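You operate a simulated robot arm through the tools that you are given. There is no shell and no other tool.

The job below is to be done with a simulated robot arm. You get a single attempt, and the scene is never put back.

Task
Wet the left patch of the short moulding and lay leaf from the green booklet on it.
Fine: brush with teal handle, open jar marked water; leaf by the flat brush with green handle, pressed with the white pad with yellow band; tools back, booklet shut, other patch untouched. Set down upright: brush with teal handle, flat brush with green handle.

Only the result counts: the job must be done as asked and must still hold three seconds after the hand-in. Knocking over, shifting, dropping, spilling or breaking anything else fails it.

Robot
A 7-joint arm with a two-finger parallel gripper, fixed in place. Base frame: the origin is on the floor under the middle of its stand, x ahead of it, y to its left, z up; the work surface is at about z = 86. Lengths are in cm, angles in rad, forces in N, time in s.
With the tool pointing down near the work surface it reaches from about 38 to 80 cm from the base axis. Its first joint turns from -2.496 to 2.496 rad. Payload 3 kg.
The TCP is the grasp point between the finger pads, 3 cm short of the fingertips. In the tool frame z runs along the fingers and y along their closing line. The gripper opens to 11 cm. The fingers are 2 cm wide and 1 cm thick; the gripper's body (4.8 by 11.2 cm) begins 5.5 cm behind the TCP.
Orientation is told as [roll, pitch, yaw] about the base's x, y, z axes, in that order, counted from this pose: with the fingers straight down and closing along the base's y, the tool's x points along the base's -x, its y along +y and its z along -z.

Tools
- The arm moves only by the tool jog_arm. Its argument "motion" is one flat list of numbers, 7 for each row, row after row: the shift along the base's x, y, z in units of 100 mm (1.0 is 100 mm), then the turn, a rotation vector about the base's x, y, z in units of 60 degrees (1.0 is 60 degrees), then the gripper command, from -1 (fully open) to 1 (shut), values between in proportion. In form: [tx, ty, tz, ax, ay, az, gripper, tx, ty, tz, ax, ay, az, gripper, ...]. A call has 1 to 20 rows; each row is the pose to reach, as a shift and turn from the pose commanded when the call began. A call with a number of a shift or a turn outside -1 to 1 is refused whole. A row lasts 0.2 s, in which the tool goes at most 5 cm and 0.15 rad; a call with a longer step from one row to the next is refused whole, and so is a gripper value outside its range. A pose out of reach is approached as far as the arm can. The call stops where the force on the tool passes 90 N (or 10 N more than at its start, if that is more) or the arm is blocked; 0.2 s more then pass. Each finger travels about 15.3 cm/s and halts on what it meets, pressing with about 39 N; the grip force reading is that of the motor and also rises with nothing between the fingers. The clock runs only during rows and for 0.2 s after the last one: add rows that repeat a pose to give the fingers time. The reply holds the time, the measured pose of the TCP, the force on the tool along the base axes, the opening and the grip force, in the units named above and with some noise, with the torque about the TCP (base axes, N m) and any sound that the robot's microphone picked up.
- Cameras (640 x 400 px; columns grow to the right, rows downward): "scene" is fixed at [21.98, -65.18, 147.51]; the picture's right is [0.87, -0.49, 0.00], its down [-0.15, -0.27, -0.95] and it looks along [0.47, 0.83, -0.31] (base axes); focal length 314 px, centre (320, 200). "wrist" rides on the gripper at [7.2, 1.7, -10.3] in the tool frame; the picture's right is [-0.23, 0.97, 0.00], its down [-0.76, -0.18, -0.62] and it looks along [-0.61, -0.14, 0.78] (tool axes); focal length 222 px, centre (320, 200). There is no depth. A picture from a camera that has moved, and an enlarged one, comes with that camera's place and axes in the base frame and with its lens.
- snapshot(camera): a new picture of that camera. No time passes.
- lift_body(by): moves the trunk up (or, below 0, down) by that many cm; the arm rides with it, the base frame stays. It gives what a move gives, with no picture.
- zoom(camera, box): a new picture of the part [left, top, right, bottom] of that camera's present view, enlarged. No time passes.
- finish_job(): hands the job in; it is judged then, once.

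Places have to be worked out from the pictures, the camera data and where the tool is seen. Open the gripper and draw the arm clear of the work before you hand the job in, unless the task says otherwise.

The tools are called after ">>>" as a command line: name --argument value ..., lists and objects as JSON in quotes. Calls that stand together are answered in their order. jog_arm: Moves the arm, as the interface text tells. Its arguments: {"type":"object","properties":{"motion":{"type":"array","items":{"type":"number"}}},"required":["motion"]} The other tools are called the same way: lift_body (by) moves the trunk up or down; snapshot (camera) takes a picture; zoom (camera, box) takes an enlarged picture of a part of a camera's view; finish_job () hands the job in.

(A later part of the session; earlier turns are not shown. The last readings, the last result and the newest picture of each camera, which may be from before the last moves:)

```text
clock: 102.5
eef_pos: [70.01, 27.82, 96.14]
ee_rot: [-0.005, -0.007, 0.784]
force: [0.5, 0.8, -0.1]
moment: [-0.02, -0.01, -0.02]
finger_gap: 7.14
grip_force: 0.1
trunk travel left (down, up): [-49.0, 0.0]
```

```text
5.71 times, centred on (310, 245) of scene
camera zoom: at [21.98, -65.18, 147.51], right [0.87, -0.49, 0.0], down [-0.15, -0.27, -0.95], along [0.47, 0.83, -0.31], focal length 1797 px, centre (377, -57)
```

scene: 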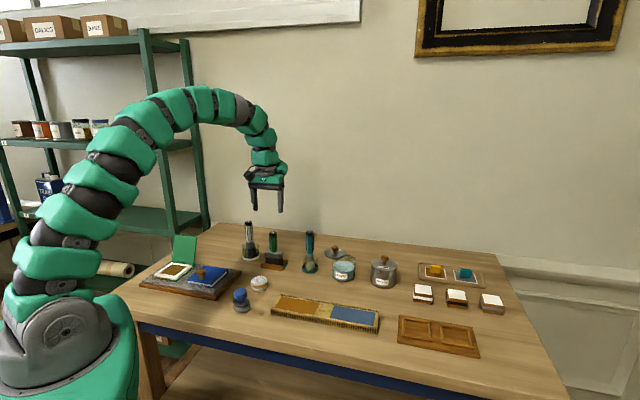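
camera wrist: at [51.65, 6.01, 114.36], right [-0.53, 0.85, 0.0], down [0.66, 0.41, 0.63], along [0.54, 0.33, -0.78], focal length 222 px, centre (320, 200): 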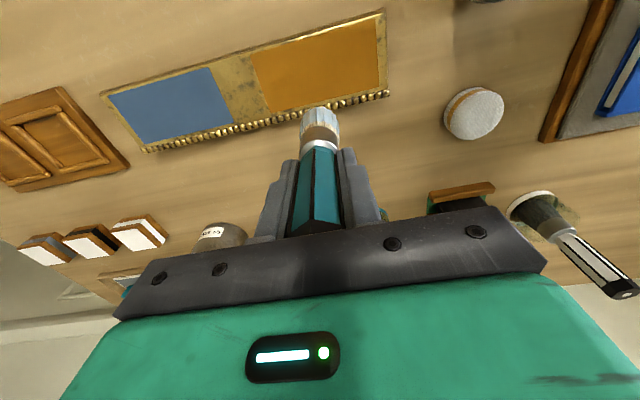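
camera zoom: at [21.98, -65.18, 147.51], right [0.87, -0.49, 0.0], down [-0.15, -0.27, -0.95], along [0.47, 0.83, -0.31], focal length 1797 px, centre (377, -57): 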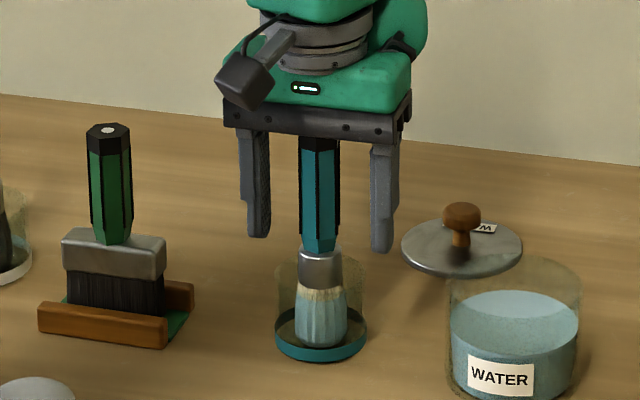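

The brush stands by itself in the cup. I rise clear and move over to the green flat brush.

>>> jog_arm --motion '[0, 0, 0.1, 0, 0, 0, -0.3, 0, 0, 0.3, 0, 0, 0, -0.3, 0, 0, 0.55, 0, 0, 0, -0.3, 0, 0, 0.8, 0, 0, 0, -0.3, 0, 0, 1, 0, 0, 0, -0.3, 0, 0, 1, 0, 0, 0, -0.3]'

>>> jog_arm --motion '[-0.2, 0.15, 0.1, 0, 0, 0, -0.3, -0.45, 0.4, 0.2, 0, 0, 0, -0.3, -0.7, 0.6, 0.2, 0, 0, 0, -0.3, -0.95, 0.8, 0.2, 0, 0, 0, -0.3, -0.95, 0.8, 0.2, 0, 0, 0, -0.3]'

>>> snapshot --camera "wrist"

>>> zoom --camera "wrist" --box '[230, 60, 410, 200]'

>>> zoom --camera "scene" --box '[230, 170, 370, 280]'

```text
clock: 103.9
eef_pos: [70.14, 27.67, 106.2]
ee_rot: [-0.005, -0.006, 0.785]
force: [-0.2, 0.1, -0.3]
moment: [-0.02, 0.01, 0.03]
finger_gap: 7.14
grip_force: 0.1
trunk travel left (down, up): [-49.0, 0.0]
```

```text
clock: 105.1
eef_pos: [60.52, 35.57, 108.15]
ee_rot: [-0.005, -0.006, 0.787]
force: [0.2, 0.2, 0.3]
moment: [0.0, 0.0, -0.01]
finger_gap: 7.18
grip_force: 0.1
trunk travel left (down, up): [-49.0, 0.0]
```

```text
taken
camera wrist: at [54.16, 31.77, 118.42], right [-0.53, 0.85, 0.0], down [0.66, 0.41, 0.63], along [0.54, 0.33, -0.78], focal length 222 px, centre (320, 200)
```

wrist: 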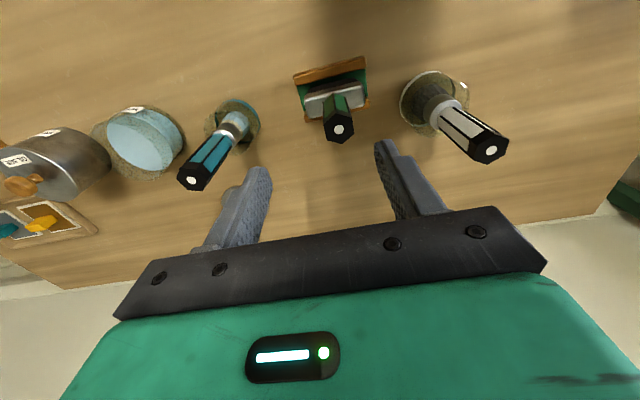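

```text
2.86 times, centred on (320, 130) of wrist
camera zoom: at [54.16, 31.77, 118.42], right [-0.53, 0.85, 0.0], down [0.66, 0.41, 0.63], along [0.54, 0.33, -0.78], focal length 635 px, centre (320, 400)
```

zoom: 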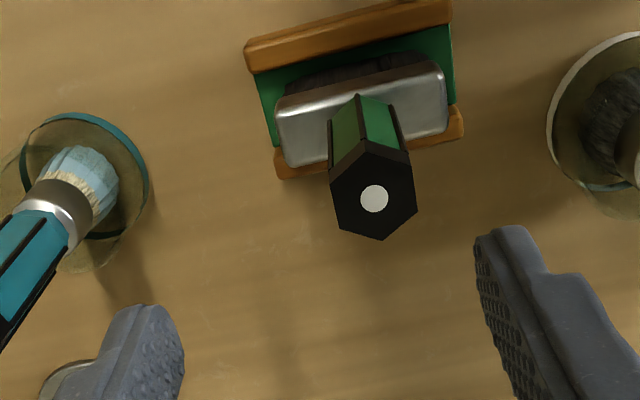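

```text
3.64 times, centred on (300, 225) of scene
camera zoom: at [21.98, -65.18, 147.51], right [0.87, -0.49, 0.0], down [-0.15, -0.27, -0.95], along [0.47, 0.83, -0.31], focal length 1144 px, centre (393, 109)
```

zoom: 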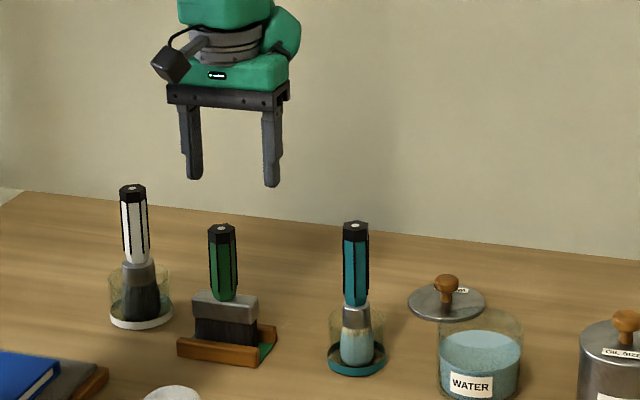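

The green handle's top is at about (59.5, 36.8, 99.85). I centre over it and descend, stopping first just above the handle.

>>> jog_arm --motion '[-0.05, 0.06, -0.05, 0, 0, 0, -0.3, -0.1, 0.12, -0.2, 0, 0, 0, -0.3, -0.1, 0.12, -0.4, 0, 0, 0, -0.3, -0.1, 0.12, -0.45, 0, 0, 0, -0.3, -0.1, 0.12, -0.45, 0, 0, 0, -0.3]'

>>> snapshot --camera "wrist"

>>> zoom --camera "scene" --box '[240, 205, 320, 275]'

```text
clock: 106.3
eef_pos: [59.54, 37.0, 103.79]
ee_rot: [-0.007, -0.008, 0.785]
force: [-0.5, 0.9, -0.2]
moment: [-0.02, 0.01, 0.02]
finger_gap: 7.15
grip_force: 0.1
trunk travel left (down, up): [-49.0, 0.0]
```

```text
taken
camera wrist: at [53.19, 33.09, 113.99], right [-0.53, 0.85, 0.0], down [0.66, 0.41, 0.63], along [0.54, 0.33, -0.78], focal length 222 px, centre (320, 200)
```

wrist: 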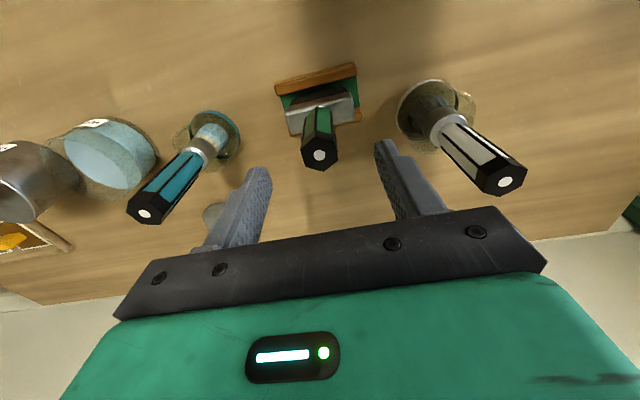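

```text
5.71 times, centred on (280, 240) of scene
camera zoom: at [21.98, -65.18, 147.51], right [0.87, -0.49, 0.0], down [-0.15, -0.27, -0.95], along [0.47, 0.83, -0.31], focal length 1797 px, centre (549, -29)
```

zoom: 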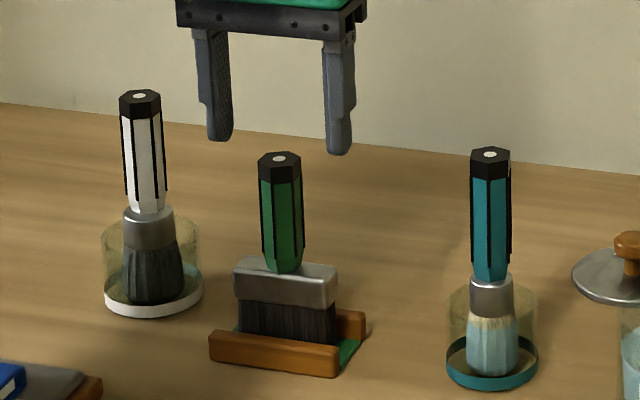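

Aligned with the dot at (59.5, 36.84). I descend around the handle to z≈95.6, keeping the tips above the ferrule.

>>> jog_arm --motion '[0, -0.01, -0.15, 0, 0, 0, -0.3, 0, -0.01, -0.35, 0, 0, 0, -0.3, 0, -0.01, -0.55, 0, 0, 0, -0.3, 0, -0.01, -0.7, 0, 0, 0, -0.3, 0, -0.01, -0.79, 0, 0, 0, -0.3, 0, -0.01, -0.79, 0, 0, 0, -0.3, 0, -0.01, -0.79, 0, 0, 0, -0.3]'

>>> zoom --camera "scene" --box '[240, 205, 320, 275]'

>>> snapshot --camera "wrist"

```text
clock: 107.9
eef_pos: [59.64, 36.85, 95.91]
ee_rot: [-0.006, -0.006, 0.785]
force: [-0.2, -0.9, -0.5]
moment: [0.02, 0.01, -0.02]
finger_gap: 7.15
grip_force: 0.1
trunk travel left (down, up): [-49.0, 0.0]
```

```text
5.71 times, centred on (280, 240) of scene
camera zoom: at [21.98, -65.18, 147.51], right [0.87, -0.49, 0.0], down [-0.15, -0.27, -0.95], along [0.47, 0.83, -0.31], focal length 1797 px, centre (549, -29)
```

zoom: 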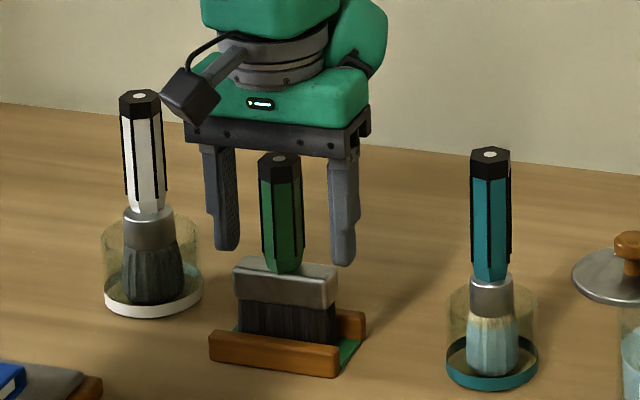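

```text
taken
camera wrist: at [53.19, 33.0, 106.16], right [-0.53, 0.85, 0.0], down [0.66, 0.41, 0.63], along [0.54, 0.33, -0.78], focal length 222 px, centre (320, 200)
```

wrist: 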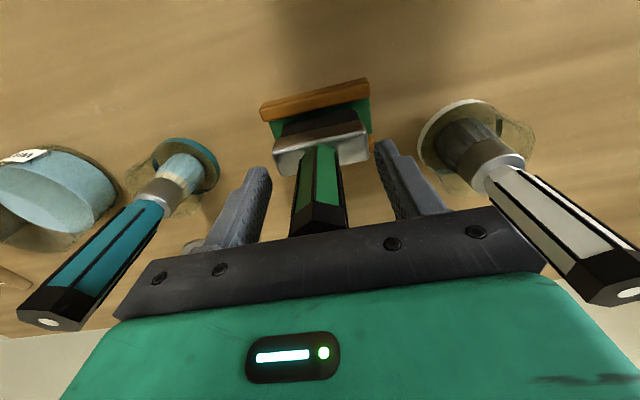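

Good straddle. I close on the green handle.

>>> jog_arm --motion '[-0.005, 0, -0.01, 0, 0, 0, 0.1, -0.005, 0, -0.02, 0, 0, 0, 0.4, -0.005, 0, -0.02, 0, 0, 0, 0.4, -0.005, 0, -0.02, 0, 0, 0, 0.9, -0.005, 0, -0.02, 0, 0, 0, 0.9, -0.005, 0, -0.02, 0, 0, 0, 0.9]'

>>> zoom --camera "scene" --box '[240, 205, 320, 275]'

>>> zoom --camera "wrist" --box '[230, 60, 410, 250]'

```text
clock: 109.3
eef_pos: [59.61, 36.75, 95.63]
ee_rot: [-0.006, -0.006, 0.784]
force: [0.1, 0.7, 0.2]
moment: [0.0, -0.02, 0.02]
finger_gap: 2.38
grip_force: 38.7
trunk travel left (down, up): [-49.0, 0.0]
```

```text
5.71 times, centred on (280, 240) of scene
camera zoom: at [21.98, -65.18, 147.51], right [0.87, -0.49, 0.0], down [-0.15, -0.27, -0.95], along [0.47, 0.83, -0.31], focal length 1797 px, centre (549, -29)
```

zoom: 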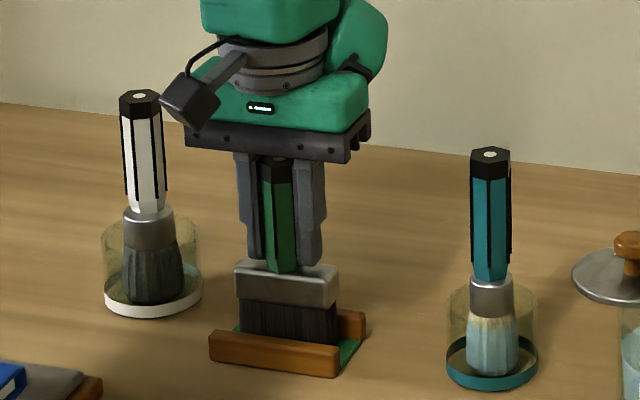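

```text
2.11 times, centred on (320, 155) of wrist
camera zoom: at [53.16, 32.97, 105.87], right [-0.53, 0.85, 0.0], down [0.66, 0.41, 0.63], along [0.54, 0.33, -0.78], focal length 468 px, centre (320, 295)
```

zoom: 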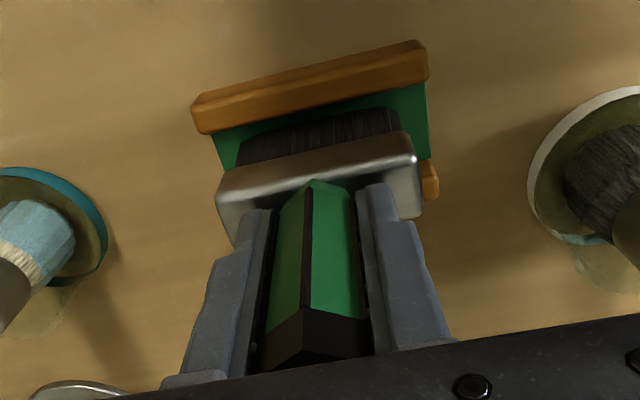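

The flat brush is held (TCP (59.61, 36.75, 95.63) noted for return). I lift it straight out of its stand.

>>> jog_arm --motion '[0, 0, 0.05, 0, 0, 0, 0.9, 0, 0, 0.15, 0, 0, 0, 0.9, 0, 0, 0.3, 0, 0, 0, 0.9, 0, 0, 0.5, 0, 0, 0, 0.9, 0, 0, 0.7, 0, 0, 0, 0.9, 0, 0, 0.9, 0, 0, 0, 0.9, 0, 0, 1.0, 0, 0, 0, 0.9, 0, 0, 1.0, 0, 0, 0, 0.9]'

>>> zoom --camera "scene" --box '[230, 180, 330, 280]'

>>> snapshot --camera "wrist"

```text
clock: 111.1
eef_pos: [59.47, 36.77, 105.55]
ee_rot: [-0.006, -0.008, 0.785]
force: [-0.3, -0.5, -0.1]
moment: [0.03, 0.04, -0.03]
finger_gap: 2.36
grip_force: 39.4
trunk travel left (down, up): [-49.0, 0.0]
```

```text
4.00 times, centred on (280, 230) of scene
camera zoom: at [21.98, -65.18, 147.51], right [0.87, -0.49, 0.0], down [-0.15, -0.27, -0.95], along [0.47, 0.83, -0.31], focal length 1258 px, centre (480, 80)
```

zoom: 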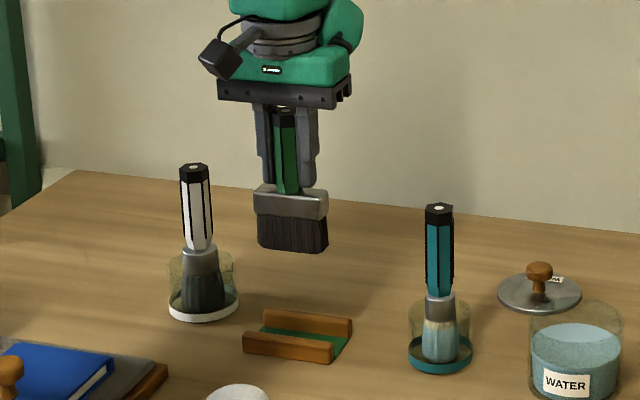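

```text
taken
camera wrist: at [53.1, 33.02, 115.83], right [-0.53, 0.85, 0.0], down [0.66, 0.41, 0.63], along [0.54, 0.33, -0.78], focal length 222 px, centre (320, 200)
```

wrist: 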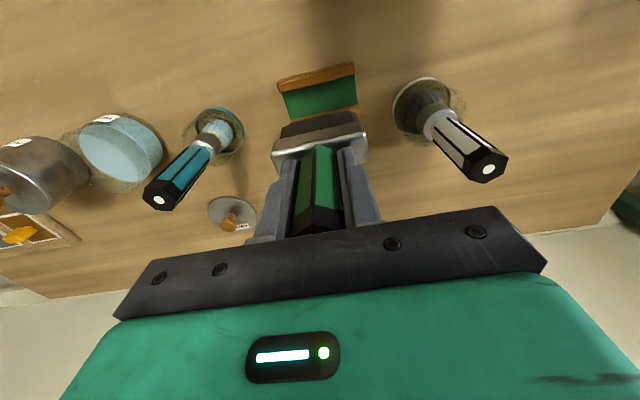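

The flat brush is out, and the stand stayed put. I carry it in front of the white brush toward the booklet.

>>> jog_arm --motion '[-0.15, -0.08, 0.03, 0, 0, 0, 0.9, -0.4, -0.2, 0.08, 0, 0, 0, 0.9, -0.7, -0.25, 0.1, 0, 0, 0, 0.9, -1, -0.25, 0.1, 0, 0, 0, 0.9, -1, -0.25, 0.1, 0, 0, 0, 0.9]'

>>> jog_arm --motion '[-0.25, 0.1, 0, 0, 0, 0, 0.9, -0.5, 0.25, 0, 0, 0, 0, 0.9, -0.75, 0.4, 0, 0, 0, 0, 0.9, -1, 0.5, 0, 0, 0, 0, 0.9, -1, 0.5, 0, 0, 0, 0, 0.9]'

>>> snapshot --camera "wrist"

>>> snapshot --camera "scene"

```text
clock: 112.3
eef_pos: [49.61, 34.29, 106.52]
ee_rot: [-0.005, -0.007, 0.785]
force: [-0.8, 0.2, -0.8]
moment: [0.02, 0.0, -0.02]
finger_gap: 2.38
grip_force: 39.0
trunk travel left (down, up): [-49.0, 0.0]
```

```text
clock: 113.5
eef_pos: [39.52, 39.4, 106.76]
ee_rot: [-0.006, -0.009, 0.786]
force: [0.4, 0.3, -0.5]
moment: [0.0, -0.05, -0.01]
finger_gap: 2.39
grip_force: 39.3
trunk travel left (down, up): [-49.0, 0.0]
```

```text
taken
camera wrist: at [33.23, 35.64, 116.91], right [-0.53, 0.85, 0.0], down [0.66, 0.41, 0.63], along [0.54, 0.33, -0.78], focal length 222 px, centre (320, 200)
```

wrist: 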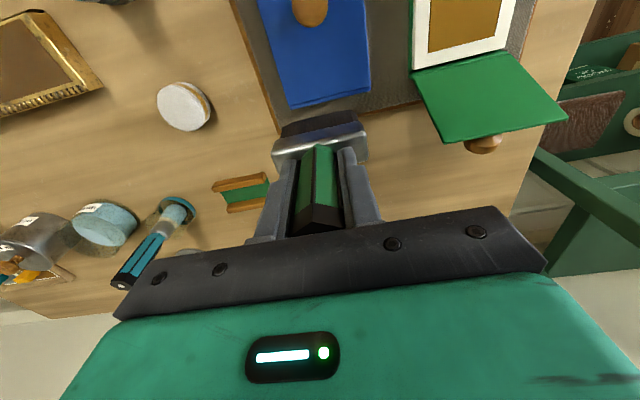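

```text
taken
```

scene: 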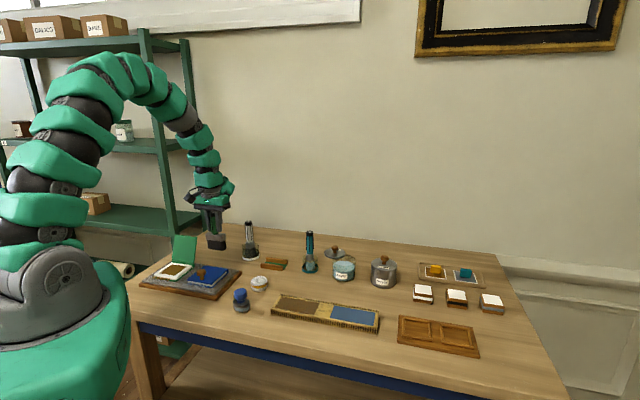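

I go round in front of the open cover and then along to above the leaf, bristles staying well above the page.

>>> jog_arm --motion '[-0.2, -0.05, 0, 0, 0, 0, 0.9, -0.45, -0.12, 0, 0, 0, 0, 0.9, -0.55, -0.14, 0, 0, 0, 0, 0.9, -0.55, -0.14, 0, 0, 0, 0, 0.9]'

>>> jog_arm --motion '[-0.15, 0.15, 0, 0, 0, 0, 0.9, -0.4, 0.4, 0, 0, 0, 0, 0.9, -0.65, 0.65, 0, 0, 0, 0, 0.9, -0.85, 0.85, 0, 0, 0, 0, 0.9, -0.87, 0.87, 0, 0, 0, 0, 0.9, -0.87, 0.87, 0, 0, 0, 0, 0.9]'

>>> snapshot --camera "wrist"

>>> zoom --camera "wrist" --box '[230, 20, 410, 190]'

>>> zoom --camera "scene" --box '[130, 200, 250, 300]'

```text
clock: 114.5
eef_pos: [33.98, 37.95, 106.67]
ee_rot: [-0.005, -0.008, 0.785]
force: [0.5, 0.4, -0.7]
moment: [0.01, 0.02, 0.0]
finger_gap: 2.39
grip_force: 39.0
trunk travel left (down, up): [-49.0, 0.0]
```

```text
clock: 115.9
eef_pos: [25.11, 46.61, 106.54]
ee_rot: [-0.004, -0.007, 0.784]
force: [-0.4, -0.3, 0.0]
moment: [0.02, 0.0, 0.0]
finger_gap: 2.36
grip_force: 39.1
trunk travel left (down, up): [-49.0, 0.0]
```

```text
taken
camera wrist: at [18.89, 42.84, 116.82], right [-0.53, 0.85, 0.0], down [0.66, 0.41, 0.63], along [0.54, 0.33, -0.78], focal length 222 px, centre (320, 200)
```

wrist: 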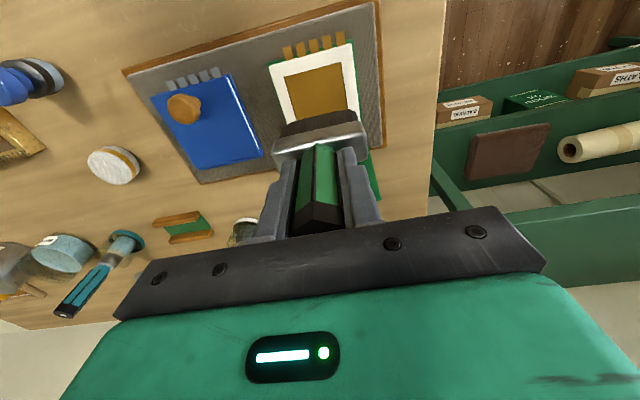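

```text
2.35 times, centred on (320, 105) of wrist
camera zoom: at [18.89, 42.84, 116.82], right [-0.53, 0.85, 0.0], down [0.66, 0.41, 0.63], along [0.54, 0.33, -0.78], focal length 523 px, centre (320, 424)
```

zoom: 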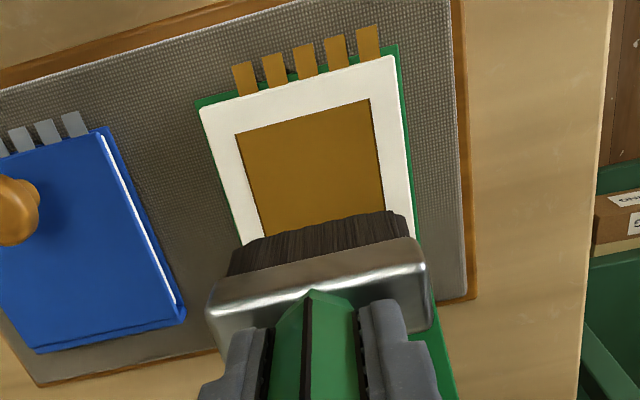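

```text
4.00 times, centred on (190, 250) of scene
camera zoom: at [21.98, -65.18, 147.51], right [0.87, -0.49, 0.0], down [-0.15, -0.27, -0.95], along [0.47, 0.83, -0.31], focal length 1258 px, centre (840, 0)
```

zoom: 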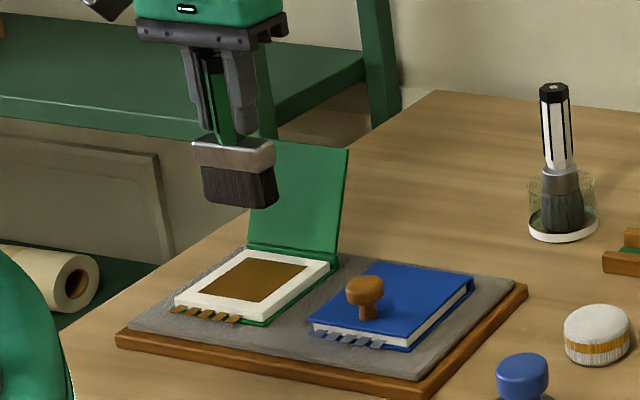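

The brush is centred over the leaf (centre about (25.2, 46.5)), well clear of the standing cover. I descend close to the page and then feel for contact.

>>> jog_arm --motion '[0.005, -0.005, -0.15, 0, 0, 0, 0.9, 0.005, -0.005, -0.35, 0, 0, 0, 0.9, 0.005, -0.005, -0.52, 0, 0, 0, 0.9, 0.005, -0.005, -0.64, 0, 0, 0, 0.9, 0.005, -0.005, -0.7, 0, 0, 0, 0.9, 0.005, -0.005, -0.7, 0, 0, 0, 0.9]'

>>> zoom --camera "scene" --box '[150, 220, 220, 295]'

```text
clock: 117.3
eef_pos: [25.19, 46.63, 99.56]
ee_rot: [-0.005, -0.009, 0.785]
force: [-0.2, -0.3, -0.7]
moment: [-0.02, -0.01, 0.01]
finger_gap: 2.41
grip_force: 39.0
trunk travel left (down, up): [-49.0, 0.0]
```

```text
5.33 times, centred on (185, 258) of scene
camera zoom: at [21.98, -65.18, 147.51], right [0.87, -0.49, 0.0], down [-0.15, -0.27, -0.95], along [0.47, 0.83, -0.31], focal length 1677 px, centre (1040, -107)
```

zoom: 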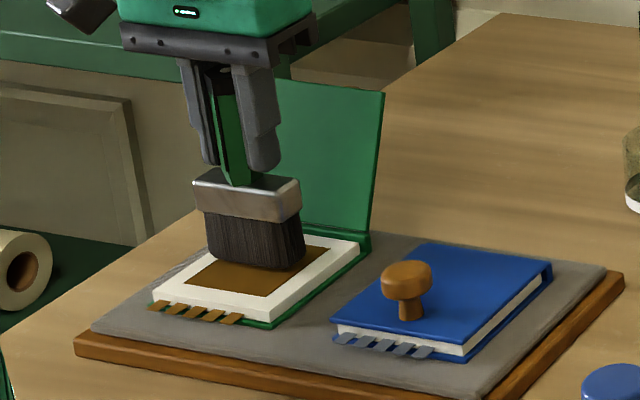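

>>> jog_arm --motion '[0, 0, -0.025, 0, 0, 0, 0.9, 0, 0, -0.05, 0, 0, 0, 0.9, 0, 0, -0.065, 0, 0, 0, 0.9, 0, 0, -0.065, 0, 0, 0, 0.9]'

>>> zoom --camera "scene" --box '[150, 220, 220, 295]'

```text
clock: 118.3
eef_pos: [25.2, 46.55, 98.96]
ee_rot: [-0.005, -0.011, 0.785]
force: [0.0, -0.6, 20.4]
moment: [0.43, 0.53, 0.0]
finger_gap: 2.4
grip_force: 39.0
trunk travel left (down, up): [-49.0, 0.0]
```

```text
5.33 times, centred on (185, 258) of scene
camera zoom: at [21.98, -65.18, 147.51], right [0.87, -0.49, 0.0], down [-0.15, -0.27, -0.95], along [0.47, 0.83, -0.31], focal length 1677 px, centre (1040, -107)
```

zoom: 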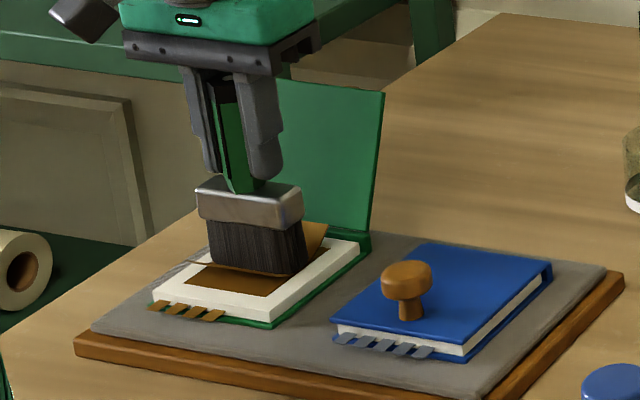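

Contact made, and the leaf has come onto the brush (one tab fewer, another leaf below). I lift slowly and look at how it hangs.

>>> jog_arm --motion '[0, 0, 0.02, 0, 0, 0, 0.9, 0, 0, 0.05, 0, 0, 0, 0.9, 0, 0, 0.1, 0, 0, 0, 0.9, 0, 0, 0.16, 0, 0, 0, 0.9, 0, 0, 0.23, 0, 0, 0, 0.9, 0, 0, 0.3, 0, 0, 0, 0.9, 0, 0, 0.38, 0, 0, 0, 0.9, 0, 0, 0.45, 0, 0, 0, 0.9, 0, 0, 0.5, 0, 0, 0, 0.9, 0, 0, 0.5, 0, 0, 0, 0.9]'

>>> zoom --camera "scene" --box '[140, 200, 230, 295]'

>>> zoom --camera "wrist" --box '[200, 20, 440, 200]'

```text
clock: 120.5
eef_pos: [25.39, 46.6, 103.97]
ee_rot: [-0.004, -0.008, 0.786]
force: [0.4, -0.6, -0.5]
moment: [-0.02, -0.02, -0.02]
finger_gap: 2.39
grip_force: 38.5
trunk travel left (down, up): [-49.0, 0.0]
```

```text
4.21 times, centred on (185, 248) of scene
camera zoom: at [21.98, -65.18, 147.51], right [0.87, -0.49, 0.0], down [-0.15, -0.27, -0.95], along [0.47, 0.83, -0.31], focal length 1324 px, centre (888, 0)
```

zoom: 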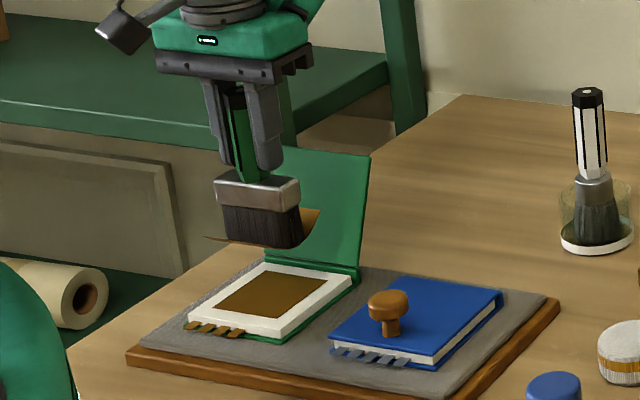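

```text
2.22 times, centred on (320, 110) of wrist
camera zoom: at [19.01, 42.8, 114.28], right [-0.53, 0.85, 0.0], down [0.66, 0.41, 0.63], along [0.54, 0.33, -0.78], focal length 494 px, centre (320, 400)
```

zoom: 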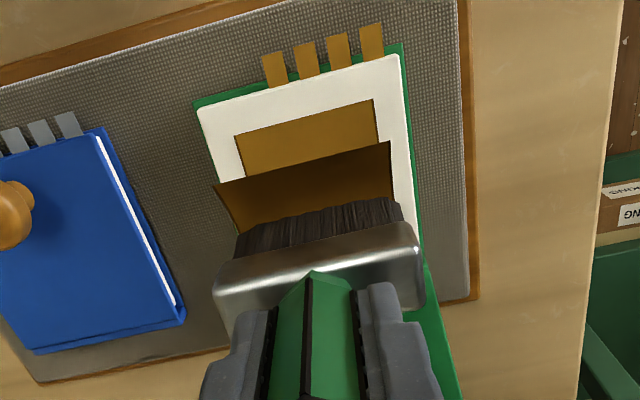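

The leaf hangs centred under the brush. I carry it gently and level over the low objects straight toward the left half of the wet patch.

>>> jog_arm --motion '[0, 0, 0.08, 0, 0, 0, 0.9, 0.03, -0.04, 0.16, 0, 0, 0, 0.9, 0.09, -0.12, 0.22, 0, 0, 0, 0.9, 0.17, -0.22, 0.25, 0, 0, 0, 0.9, 0.26, -0.34, 0.25, 0, 0, 0, 0.9, 0.35, -0.46, 0.25, 0, 0, 0, 0.9, 0.44, -0.58, 0.25, 0, 0, 0, 0.9, 0.53, -0.7, 0.25, 0, 0, 0, 0.9, 0.62, -0.82, 0.25, 0, 0, 0, 0.9, 0.69, -0.915, 0.25, 0, 0, 0, 0.9]'

>>> jog_arm --motion '[0.09, -0.12, 0, 0, 0, 0, 0.9, 0.18, -0.24, 0, 0, 0, 0, 0.9, 0.27, -0.36, 0, 0, 0, 0, 0.9, 0.36, -0.48, 0, 0, 0, 0, 0.9, 0.45, -0.6, 0, 0, 0, 0, 0.9, 0.54, -0.72, 0, 0, 0, 0, 0.9, 0.63, -0.84, 0, 0, 0, 0, 0.9, 0.69, -0.915, 0, 0, 0, 0, 0.9]'

>>> jog_arm --motion '[0.09, -0.12, 0, 0, 0, 0, 0.9, 0.18, -0.24, 0, 0, 0, 0, 0.9, 0.27, -0.36, 0, 0, 0, 0, 0.9, 0.36, -0.48, 0, 0, 0, 0, 0.9, 0.45, -0.6, 0, 0, 0, 0, 0.9, 0.54, -0.72, 0, 0, 0, 0, 0.9, 0.63, -0.84, 0, 0, 0, 0, 0.9, 0.69, -0.915, 0, 0, 0, 0, 0.9]'

>>> zoom --camera "scene" --box '[190, 190, 350, 330]'

```text
clock: 122.7
eef_pos: [32.33, 37.5, 106.45]
ee_rot: [-0.006, -0.006, 0.785]
force: [-0.7, -1.1, -0.9]
moment: [-0.03, 0.0, 0.0]
finger_gap: 2.39
grip_force: 39.1
trunk travel left (down, up): [-49.0, 0.0]
```

```text
clock: 124.5
eef_pos: [39.08, 28.27, 106.49]
ee_rot: [-0.007, -0.006, 0.785]
force: [0.6, -0.3, -0.9]
moment: [-0.06, -0.01, -0.01]
finger_gap: 2.4
grip_force: 39.0
trunk travel left (down, up): [-49.0, 0.0]
```

```text
clock: 126.3
eef_pos: [45.99, 19.19, 106.36]
ee_rot: [-0.004, -0.006, 0.785]
force: [-0.4, -1.9, 0.3]
moment: [-0.03, -0.02, 0.0]
finger_gap: 2.36
grip_force: 38.7
trunk travel left (down, up): [-49.0, 0.0]
```

```text
2.86 times, centred on (270, 260) of scene
camera zoom: at [21.98, -65.18, 147.51], right [0.87, -0.49, 0.0], down [-0.15, -0.27, -0.95], along [0.47, 0.83, -0.31], focal length 898 px, centre (463, 29)
```

zoom: 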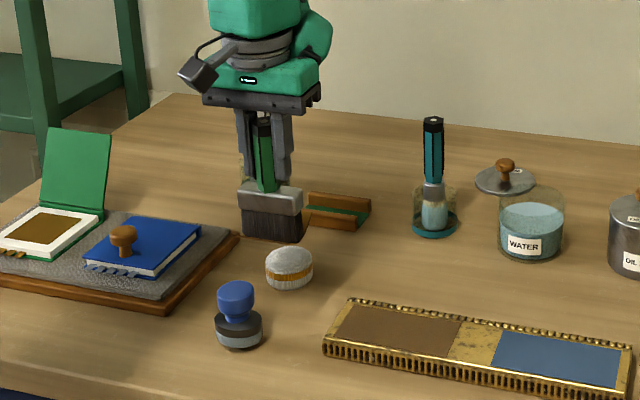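

I don't clearly see the leaf under the brush in this view; I check closely with both cameras.

>>> zoom --camera "scene" --box '[235, 230, 305, 285]'

>>> snapshot --camera "wrist"

>>> zoom --camera "scene" --box '[130, 230, 330, 340]'

```text
7.27 times, centred on (270, 258) of scene
camera zoom: at [21.98, -65.18, 147.51], right [0.87, -0.49, 0.0], down [-0.15, -0.27, -0.95], along [0.47, 0.83, -0.31], focal length 2287 px, centre (684, -218)
```

zoom: 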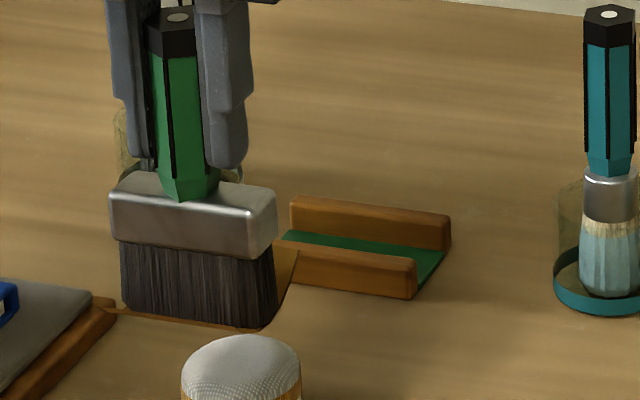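

```text
taken
camera wrist: at [39.68, 15.28, 116.69], right [-0.53, 0.85, 0.0], down [0.66, 0.41, 0.63], along [0.54, 0.33, -0.78], focal length 222 px, centre (320, 200)
```

wrist: 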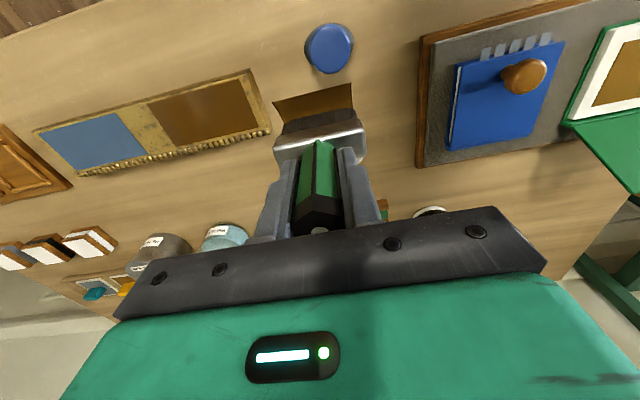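

```text
3.20 times, centred on (230, 285) of scene
camera zoom: at [21.98, -65.18, 147.51], right [0.87, -0.49, 0.0], down [-0.15, -0.27, -0.95], along [0.47, 0.83, -0.31], focal length 1006 px, centre (608, -72)
```

zoom: 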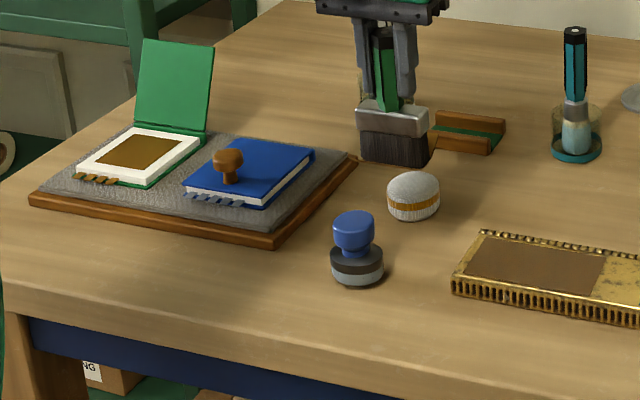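

The leaf is still on the brush (visible in the wrist view). I continue over the left half of the patch.

>>> jog_arm --motion '[0.09, -0.12, 0, 0, 0, 0, 0.9, 0.18, -0.24, 0, 0, 0, 0, 0.9, 0.27, -0.36, -0.05, 0, 0, 0, 0.9, 0.36, -0.48, -0.12, 0, 0, 0, 0.9, 0.45, -0.6, -0.2, 0, 0, 0, 0.9, 0.54, -0.72, -0.3, 0, 0, 0, 0.9, 0.63, -0.84, -0.4, 0, 0, 0, 0.9, 0.71, -0.92, -0.48, 0, 0, 0, 0.9, 0.71, -0.92, -0.48, 0, 0, 0, 0.9]'

>>> zoom --camera "wrist" --box '[140, 20, 440, 200]'

>>> zoom --camera "scene" --box '[255, 255, 355, 335]'

```text
clock: 128.3
eef_pos: [52.94, 9.93, 101.62]
ee_rot: [-0.006, -0.007, 0.785]
force: [-0.9, -0.2, -0.2]
moment: [0.03, 0.02, -0.02]
finger_gap: 2.36
grip_force: 38.8
trunk travel left (down, up): [-49.0, 0.0]
```

```text
2.13 times, centred on (290, 110) of wrist
camera zoom: at [46.78, 6.08, 111.95], right [-0.53, 0.85, 0.0], down [0.66, 0.41, 0.63], along [0.54, 0.33, -0.78], focal length 474 px, centre (384, 392)
```

zoom: 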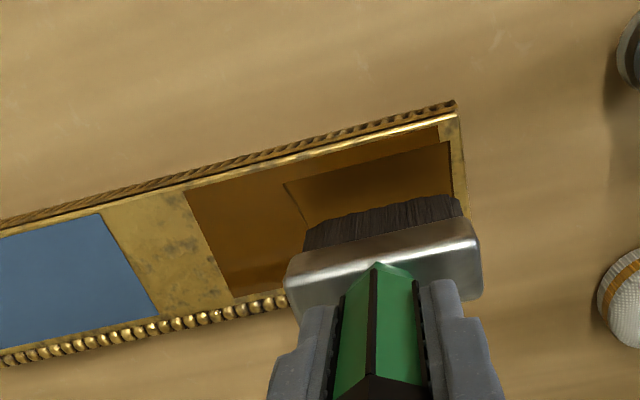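

```text
5.00 times, centred on (305, 295) of scene
camera zoom: at [21.98, -65.18, 147.51], right [0.87, -0.49, 0.0], down [-0.15, -0.27, -0.95], along [0.47, 0.83, -0.31], focal length 1572 px, centre (395, -275)
```

zoom: 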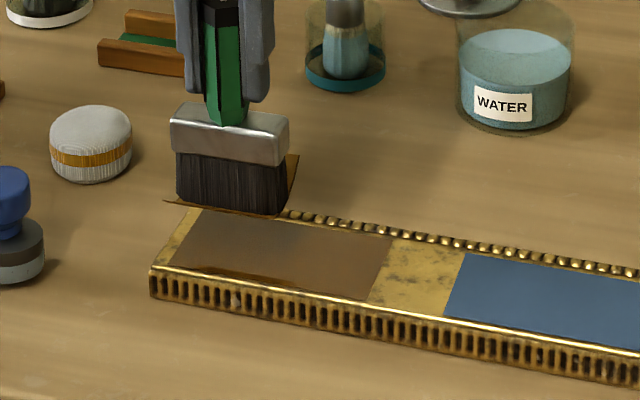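

The leaf lines up with the patch's left half. I lower it gently.

>>> jog_arm --motion '[0, 0, -0.06, 0, 0, 0, 0.9, 0, 0, -0.13, 0, 0, 0, 0.9, 0, 0, -0.2, 0, 0, 0, 0.9, 0, 0, -0.26, 0, 0, 0, 0.9, 0, 0, -0.31, 0, 0, 0, 0.9, 0, 0, -0.345, 0, 0, 0, 0.9, 0, 0, -0.36, 0, 0, 0, 0.9, 0, 0, -0.36, 0, 0, 0, 0.9]'

>>> zoom --camera "scene" --box '[265, 265, 345, 330]'

```text
clock: 130.1
eef_pos: [53.1, 9.89, 98.02]
ee_rot: [-0.008, -0.01, 0.784]
force: [6.2, -0.9, 34.3]
moment: [0.75, 0.33, -0.09]
finger_gap: 2.39
grip_force: 39.2
trunk travel left (down, up): [-49.0, 0.0]
```

```text
6.15 times, centred on (305, 298) of scene
camera zoom: at [21.98, -65.18, 147.51], right [0.87, -0.49, 0.0], down [-0.15, -0.27, -0.95], along [0.47, 0.83, -0.31], focal length 1935 px, centre (412, -400)
```

zoom: 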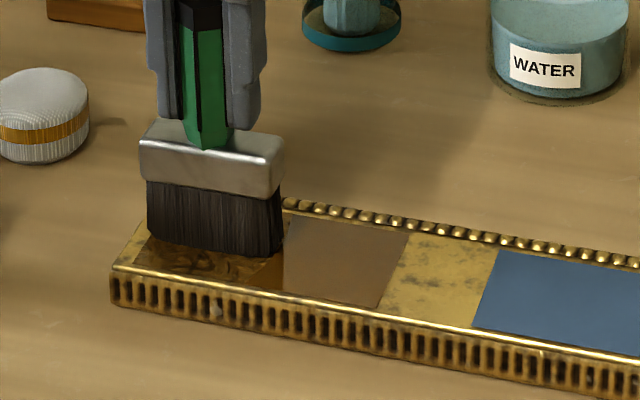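

The leaf has gone onto the left half (wrinkled gold visible). I lift the brush straight up slowly and look.

>>> jog_arm --motion '[0, 0, 0.02, 0, 0, 0, 0.9, 0, 0, 0.05, 0, 0, 0, 0.9, 0, 0, 0.1, 0, 0, 0, 0.9, 0, 0, 0.18, 0, 0, 0, 0.9, 0, 0, 0.28, 0, 0, 0, 0.9, 0, 0, 0.4, 0, 0, 0, 0.9, 0, 0, 0.55, 0, 0, 0, 0.9, 0, 0, 0.7, 0, 0, 0, 0.9, 0, 0, 0.8, 0, 0, 0, 0.9]'

>>> zoom --camera "scene" --box '[265, 265, 345, 330]'

>>> zoom --camera "wrist" --box '[140, 0, 440, 200]'

```text
clock: 132.1
eef_pos: [53.11, 9.95, 105.91]
ee_rot: [-0.004, -0.008, 0.785]
force: [-0.8, -0.2, -0.2]
moment: [-0.04, -0.03, 0.01]
finger_gap: 2.38
grip_force: 39.0
trunk travel left (down, up): [-49.0, 0.0]
```

```text
6.15 times, centred on (305, 298) of scene
camera zoom: at [21.98, -65.18, 147.51], right [0.87, -0.49, 0.0], down [-0.15, -0.27, -0.95], along [0.47, 0.83, -0.31], focal length 1935 px, centre (412, -400)
```

zoom: 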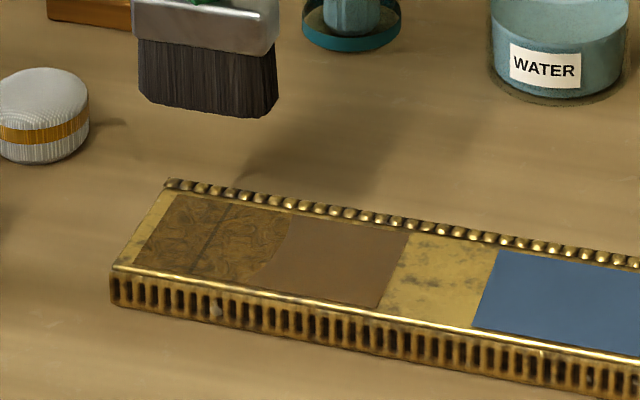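

```text
2.00 times, centred on (290, 100) of wrist
camera zoom: at [46.74, 6.08, 116.25], right [-0.53, 0.85, 0.0], down [0.66, 0.41, 0.63], along [0.54, 0.33, -0.78], focal length 444 px, centre (380, 400)
```

zoom: 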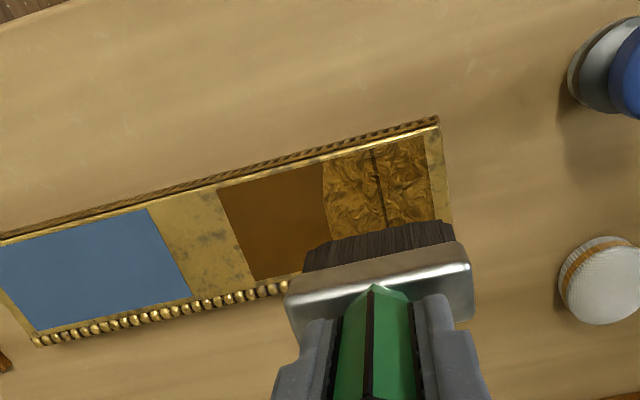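

The first leaf lies on the left half of the patch, reaching about e1 = 33.5–34. I return quickly with the empty brush for a second leaf to cover the right half while it is still wet.

>>> jog_arm --motion '[-0.15, 0.2, 0.05, 0, 0, 0, 0.9, -0.35, 0.46, 0.08, 0, 0, 0, 0.9, -0.55, 0.72, 0.08, 0, 0, 0, 0.9, -0.7, 0.92, 0.08, 0, 0, 0, 0.9]'

>>> jog_arm --motion '[-0.2, 0.27, 0, 0, 0, 0, 0.9, -0.42, 0.56, 0, 0, 0, 0, 0.9, -0.62, 0.82, 0, 0, 0, 0, 0.9, -0.7, 0.92, 0, 0, 0, 0, 0.9]'

>>> jog_arm --motion '[-0.2, 0.27, 0, 0, 0, 0, 0.9, -0.42, 0.56, 0, 0, 0, 0, 0.9, -0.62, 0.82, 0, 0, 0, 0, 0.9, -0.7, 0.92, 0, 0, 0, 0, 0.9]'

>>> jog_arm --motion '[-0.2, 0.26, 0, 0, 0, 0, 0.9, -0.42, 0.54, 0, 0, 0, 0, 0.9, -0.62, 0.8, 0, 0, 0, 0, 0.9, -0.69, 0.89, 0, 0, 0, 0, 0.9, -0.69, 0.89, 0, 0, 0, 0, 0.9]'

>>> zoom --camera "wrist" --box '[230, 20, 410, 190]'

>>> zoom --camera "scene" --box '[130, 200, 250, 300]'

```text
clock: 133.1
eef_pos: [45.99, 19.05, 106.85]
ee_rot: [-0.005, -0.008, 0.784]
force: [-0.7, 0.5, -0.6]
moment: [-0.01, -0.04, 0.02]
finger_gap: 2.34
grip_force: 38.9
trunk travel left (down, up): [-49.0, 0.0]
```

```text
clock: 134.1
eef_pos: [39.2, 28.17, 106.79]
ee_rot: [-0.006, -0.008, 0.786]
force: [-0.1, 1.3, -0.8]
moment: [0.01, 0.01, 0.04]
finger_gap: 2.36
grip_force: 38.7
trunk travel left (down, up): [-49.0, 0.0]
```

```text
clock: 135.1
eef_pos: [32.19, 37.5, 106.94]
ee_rot: [-0.004, -0.007, 0.785]
force: [0.2, -0.2, -0.3]
moment: [-0.02, -0.03, 0.0]
finger_gap: 2.39
grip_force: 39.0
trunk travel left (down, up): [-49.0, 0.0]
```

```text
clock: 136.3
eef_pos: [25.32, 46.43, 106.59]
ee_rot: [-0.004, -0.007, 0.786]
force: [0.7, -0.3, -0.2]
moment: [-0.02, 0.0, 0.02]
finger_gap: 2.39
grip_force: 38.7
trunk travel left (down, up): [-49.0, 0.0]
```

```text
2.35 times, centred on (320, 105) of wrist
camera zoom: at [18.99, 42.61, 116.95], right [-0.53, 0.85, 0.0], down [0.66, 0.41, 0.63], along [0.54, 0.33, -0.78], focal length 523 px, centre (320, 424)
```

zoom: 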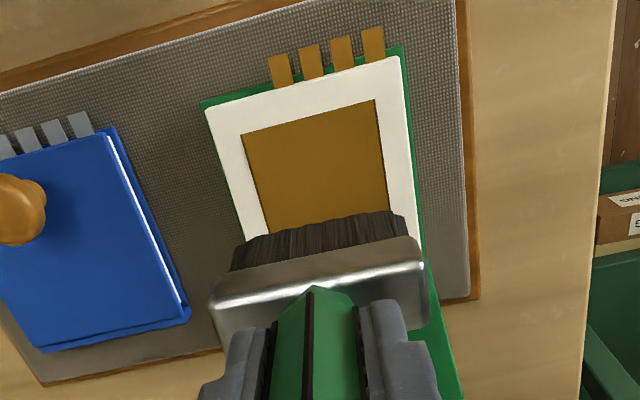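

```text
4.00 times, centred on (190, 250) of scene
camera zoom: at [21.98, -65.18, 147.51], right [0.87, -0.49, 0.0], down [-0.15, -0.27, -0.95], along [0.47, 0.83, -0.31], focal length 1258 px, centre (840, 0)
```

zoom: 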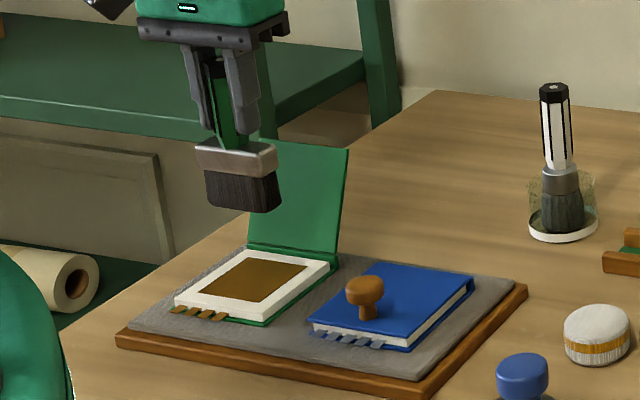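

Lined up over the next leaf. I descend to touch it lightly.

>>> jog_arm --motion '[-0.005, 0.005, -0.2, 0, 0, 0, 0.9, -0.005, 0.005, -0.4, 0, 0, 0, 0.9, -0.005, 0.005, -0.58, 0, 0, 0, 0.9, -0.005, 0.005, -0.68, 0, 0, 0, 0.9, -0.005, 0.005, -0.72, 0, 0, 0, 0.9, -0.005, 0.005, -0.745, 0, 0, 0, 0.9, -0.005, 0.005, -0.745, 0, 0, 0, 0.9]'

>>> zoom --camera "scene" --box '[150, 220, 220, 295]'

```text
clock: 137.9
eef_pos: [25.18, 46.39, 99.47]
ee_rot: [-0.005, -0.01, 0.786]
force: [1.3, -0.2, 22.0]
moment: [0.45, 0.44, 0.0]
finger_gap: 2.38
grip_force: 38.7
trunk travel left (down, up): [-49.0, 0.0]
```

```text
5.33 times, centred on (185, 258) of scene
camera zoom: at [21.98, -65.18, 147.51], right [0.87, -0.49, 0.0], down [-0.15, -0.27, -0.95], along [0.47, 0.83, -0.31], focal length 1677 px, centre (1040, -107)
```

zoom: 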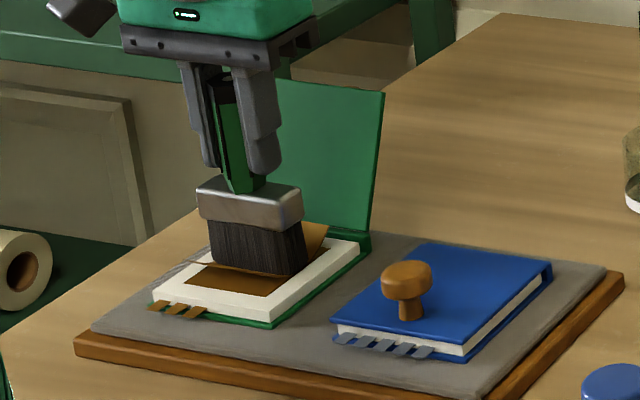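

The second leaf is on the brush (three tabs left). I lift it slowly and carry it toward the right half of the orange patch.

>>> jog_arm --motion '[0, 0, 0.03, 0, 0, 0, 0.9, 0, 0, 0.08, 0, 0, 0, 0.9, 0, 0, 0.16, 0, 0, 0, 0.9, 0, 0, 0.26, 0, 0, 0, 0.9, 0.02, -0.03, 0.38, 0, 0, 0, 0.9, 0.07, -0.09, 0.5, 0, 0, 0, 0.9, 0.14, -0.18, 0.62, 0, 0, 0, 0.9, 0.23, -0.29, 0.7, 0, 0, 0, 0.9, 0.32, -0.41, 0.72, 0, 0, 0, 0.9, 0.42, -0.53, 0.72, 0, 0, 0, 0.9, 0.52, -0.66, 0.72, 0, 0, 0, 0.9, 0.62, -0.79, 0.72, 0, 0, 0, 0.9, 0.7, -0.89, 0.72, 0, 0, 0, 0.9]'

>>> jog_arm --motion '[0.1, -0.13, 0, 0, 0, 0, 0.9, 0.2, -0.26, 0, 0, 0, 0, 0.9, 0.3, -0.39, 0, 0, 0, 0, 0.9, 0.4, -0.52, 0, 0, 0, 0, 0.9, 0.5, -0.65, 0, 0, 0, 0, 0.9, 0.6, -0.78, 0, 0, 0, 0, 0.9, 0.7, -0.89, 0, 0, 0, 0, 0.9]'

>>> jog_arm --motion '[0.1, -0.13, 0, 0, 0, 0, 0.9, 0.2, -0.26, 0, 0, 0, 0, 0.9, 0.3, -0.39, 0, 0, 0, 0, 0.9, 0.4, -0.52, 0, 0, 0, 0, 0.9, 0.5, -0.65, 0, 0, 0, 0, 0.9, 0.6, -0.78, 0, 0, 0, 0, 0.9, 0.7, -0.89, 0, 0, 0, 0, 0.9]'

>>> snapshot --camera "wrist"

```text
clock: 140.7
eef_pos: [32.22, 37.44, 106.59]
ee_rot: [-0.005, -0.007, 0.787]
force: [0.1, -0.7, -1.0]
moment: [0.0, 0.0, 0.01]
finger_gap: 2.38
grip_force: 39.3
trunk travel left (down, up): [-49.0, 0.0]
```

```text
clock: 142.3
eef_pos: [39.28, 28.58, 106.7]
ee_rot: [-0.005, -0.009, 0.786]
force: [0.4, -0.4, -0.5]
moment: [0.01, -0.02, -0.01]
finger_gap: 2.41
grip_force: 38.9
trunk travel left (down, up): [-49.0, 0.0]
```

```text
clock: 143.9
eef_pos: [46.25, 19.83, 106.5]
ee_rot: [-0.005, -0.007, 0.783]
force: [-0.3, -0.5, -1.7]
moment: [-0.01, -0.06, 0.01]
finger_gap: 2.37
grip_force: 38.8
trunk travel left (down, up): [-49.0, 0.0]
```

```text
taken
camera wrist: at [39.8, 16.04, 116.88], right [-0.53, 0.85, 0.0], down [0.66, 0.41, 0.63], along [0.54, 0.33, -0.78], focal length 222 px, centre (320, 200)
```

wrist: 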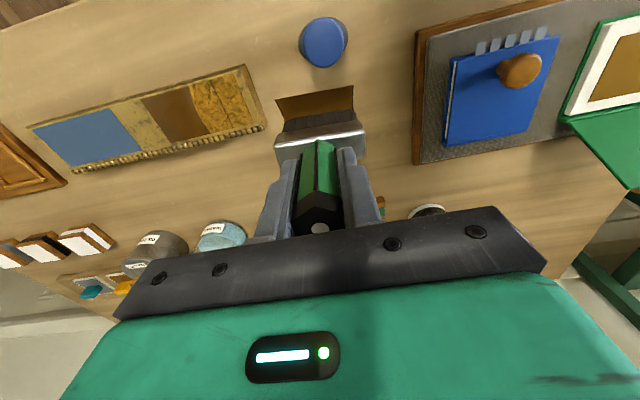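

The leaf is still attached. I continue over to the right half of the orange patch.

>>> jog_arm --motion '[0.1, -0.13, 0, 0, 0, 0, 0.9, 0.2, -0.26, 0, 0, 0, 0, 0.9, 0.3, -0.39, 0, 0, 0, 0, 0.9, 0.4, -0.52, 0, 0, 0, 0, 0.9, 0.5, -0.65, 0, 0, 0, 0, 0.9, 0.6, -0.78, 0, 0, 0, 0, 0.9, 0.7, -0.9, 0, 0, 0, 0, 0.9]'

>>> jog_arm --motion '[0.1, -0.13, -0.02, 0, 0, 0, 0.9, 0.2, -0.27, -0.08, 0, 0, 0, 0.9, 0.3, -0.4, -0.16, 0, 0, 0, 0.9, 0.4, -0.53, -0.26, 0, 0, 0, 0.9, 0.405, -0.535, -0.38, 0, 0, 0, 0.9, 0.405, -0.535, -0.48, 0, 0, 0, 0.9, 0.405, -0.535, -0.48, 0, 0, 0, 0.9]'

>>> zoom --camera "wrist" --box '[140, 20, 480, 210]'

>>> zoom --camera "scene" --box '[265, 265, 365, 335]'

```text
clock: 145.5
eef_pos: [53.25, 10.85, 106.47]
ee_rot: [-0.006, -0.006, 0.784]
force: [0.2, 0.6, -1.4]
moment: [-0.02, -0.03, 0.01]
finger_gap: 2.36
grip_force: 38.8
trunk travel left (down, up): [-49.0, 0.0]
```

```text
clock: 147.1
eef_pos: [57.29, 5.33, 101.66]
ee_rot: [-0.005, -0.008, 0.787]
force: [-0.8, 0.2, -0.9]
moment: [0.0, 0.04, 0.0]
finger_gap: 2.36
grip_force: 38.7
trunk travel left (down, up): [-49.0, 0.0]
```

```text
1.88 times, centred on (310, 115) of wrist
camera zoom: at [51.0, 1.59, 111.96], right [-0.53, 0.85, 0.0], down [0.66, 0.41, 0.63], along [0.54, 0.33, -0.78], focal length 418 px, centre (339, 360)
```

zoom: 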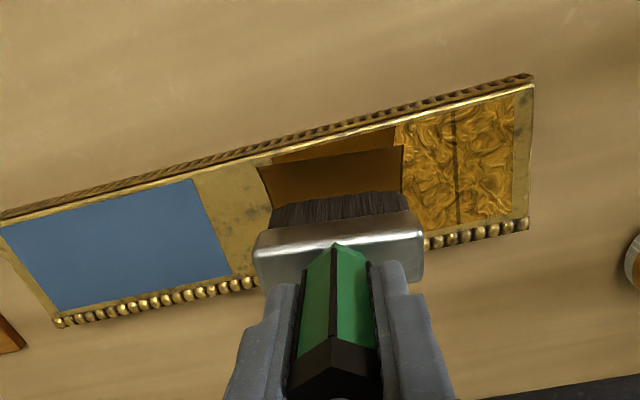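

```text
5.71 times, centred on (315, 300) of scene
camera zoom: at [21.98, -65.18, 147.51], right [0.87, -0.49, 0.0], down [-0.15, -0.27, -0.95], along [0.47, 0.83, -0.31], focal length 1797 px, centre (349, -371)
```

zoom: 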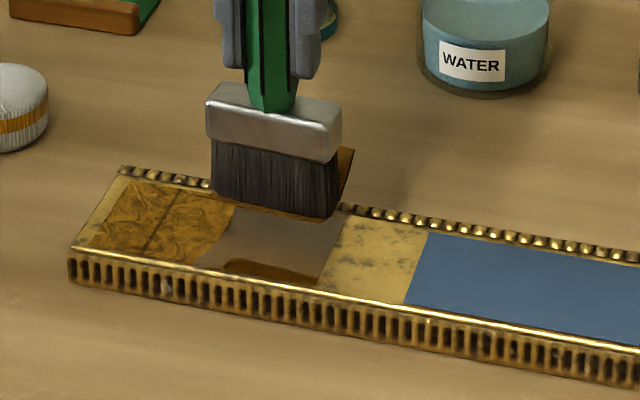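

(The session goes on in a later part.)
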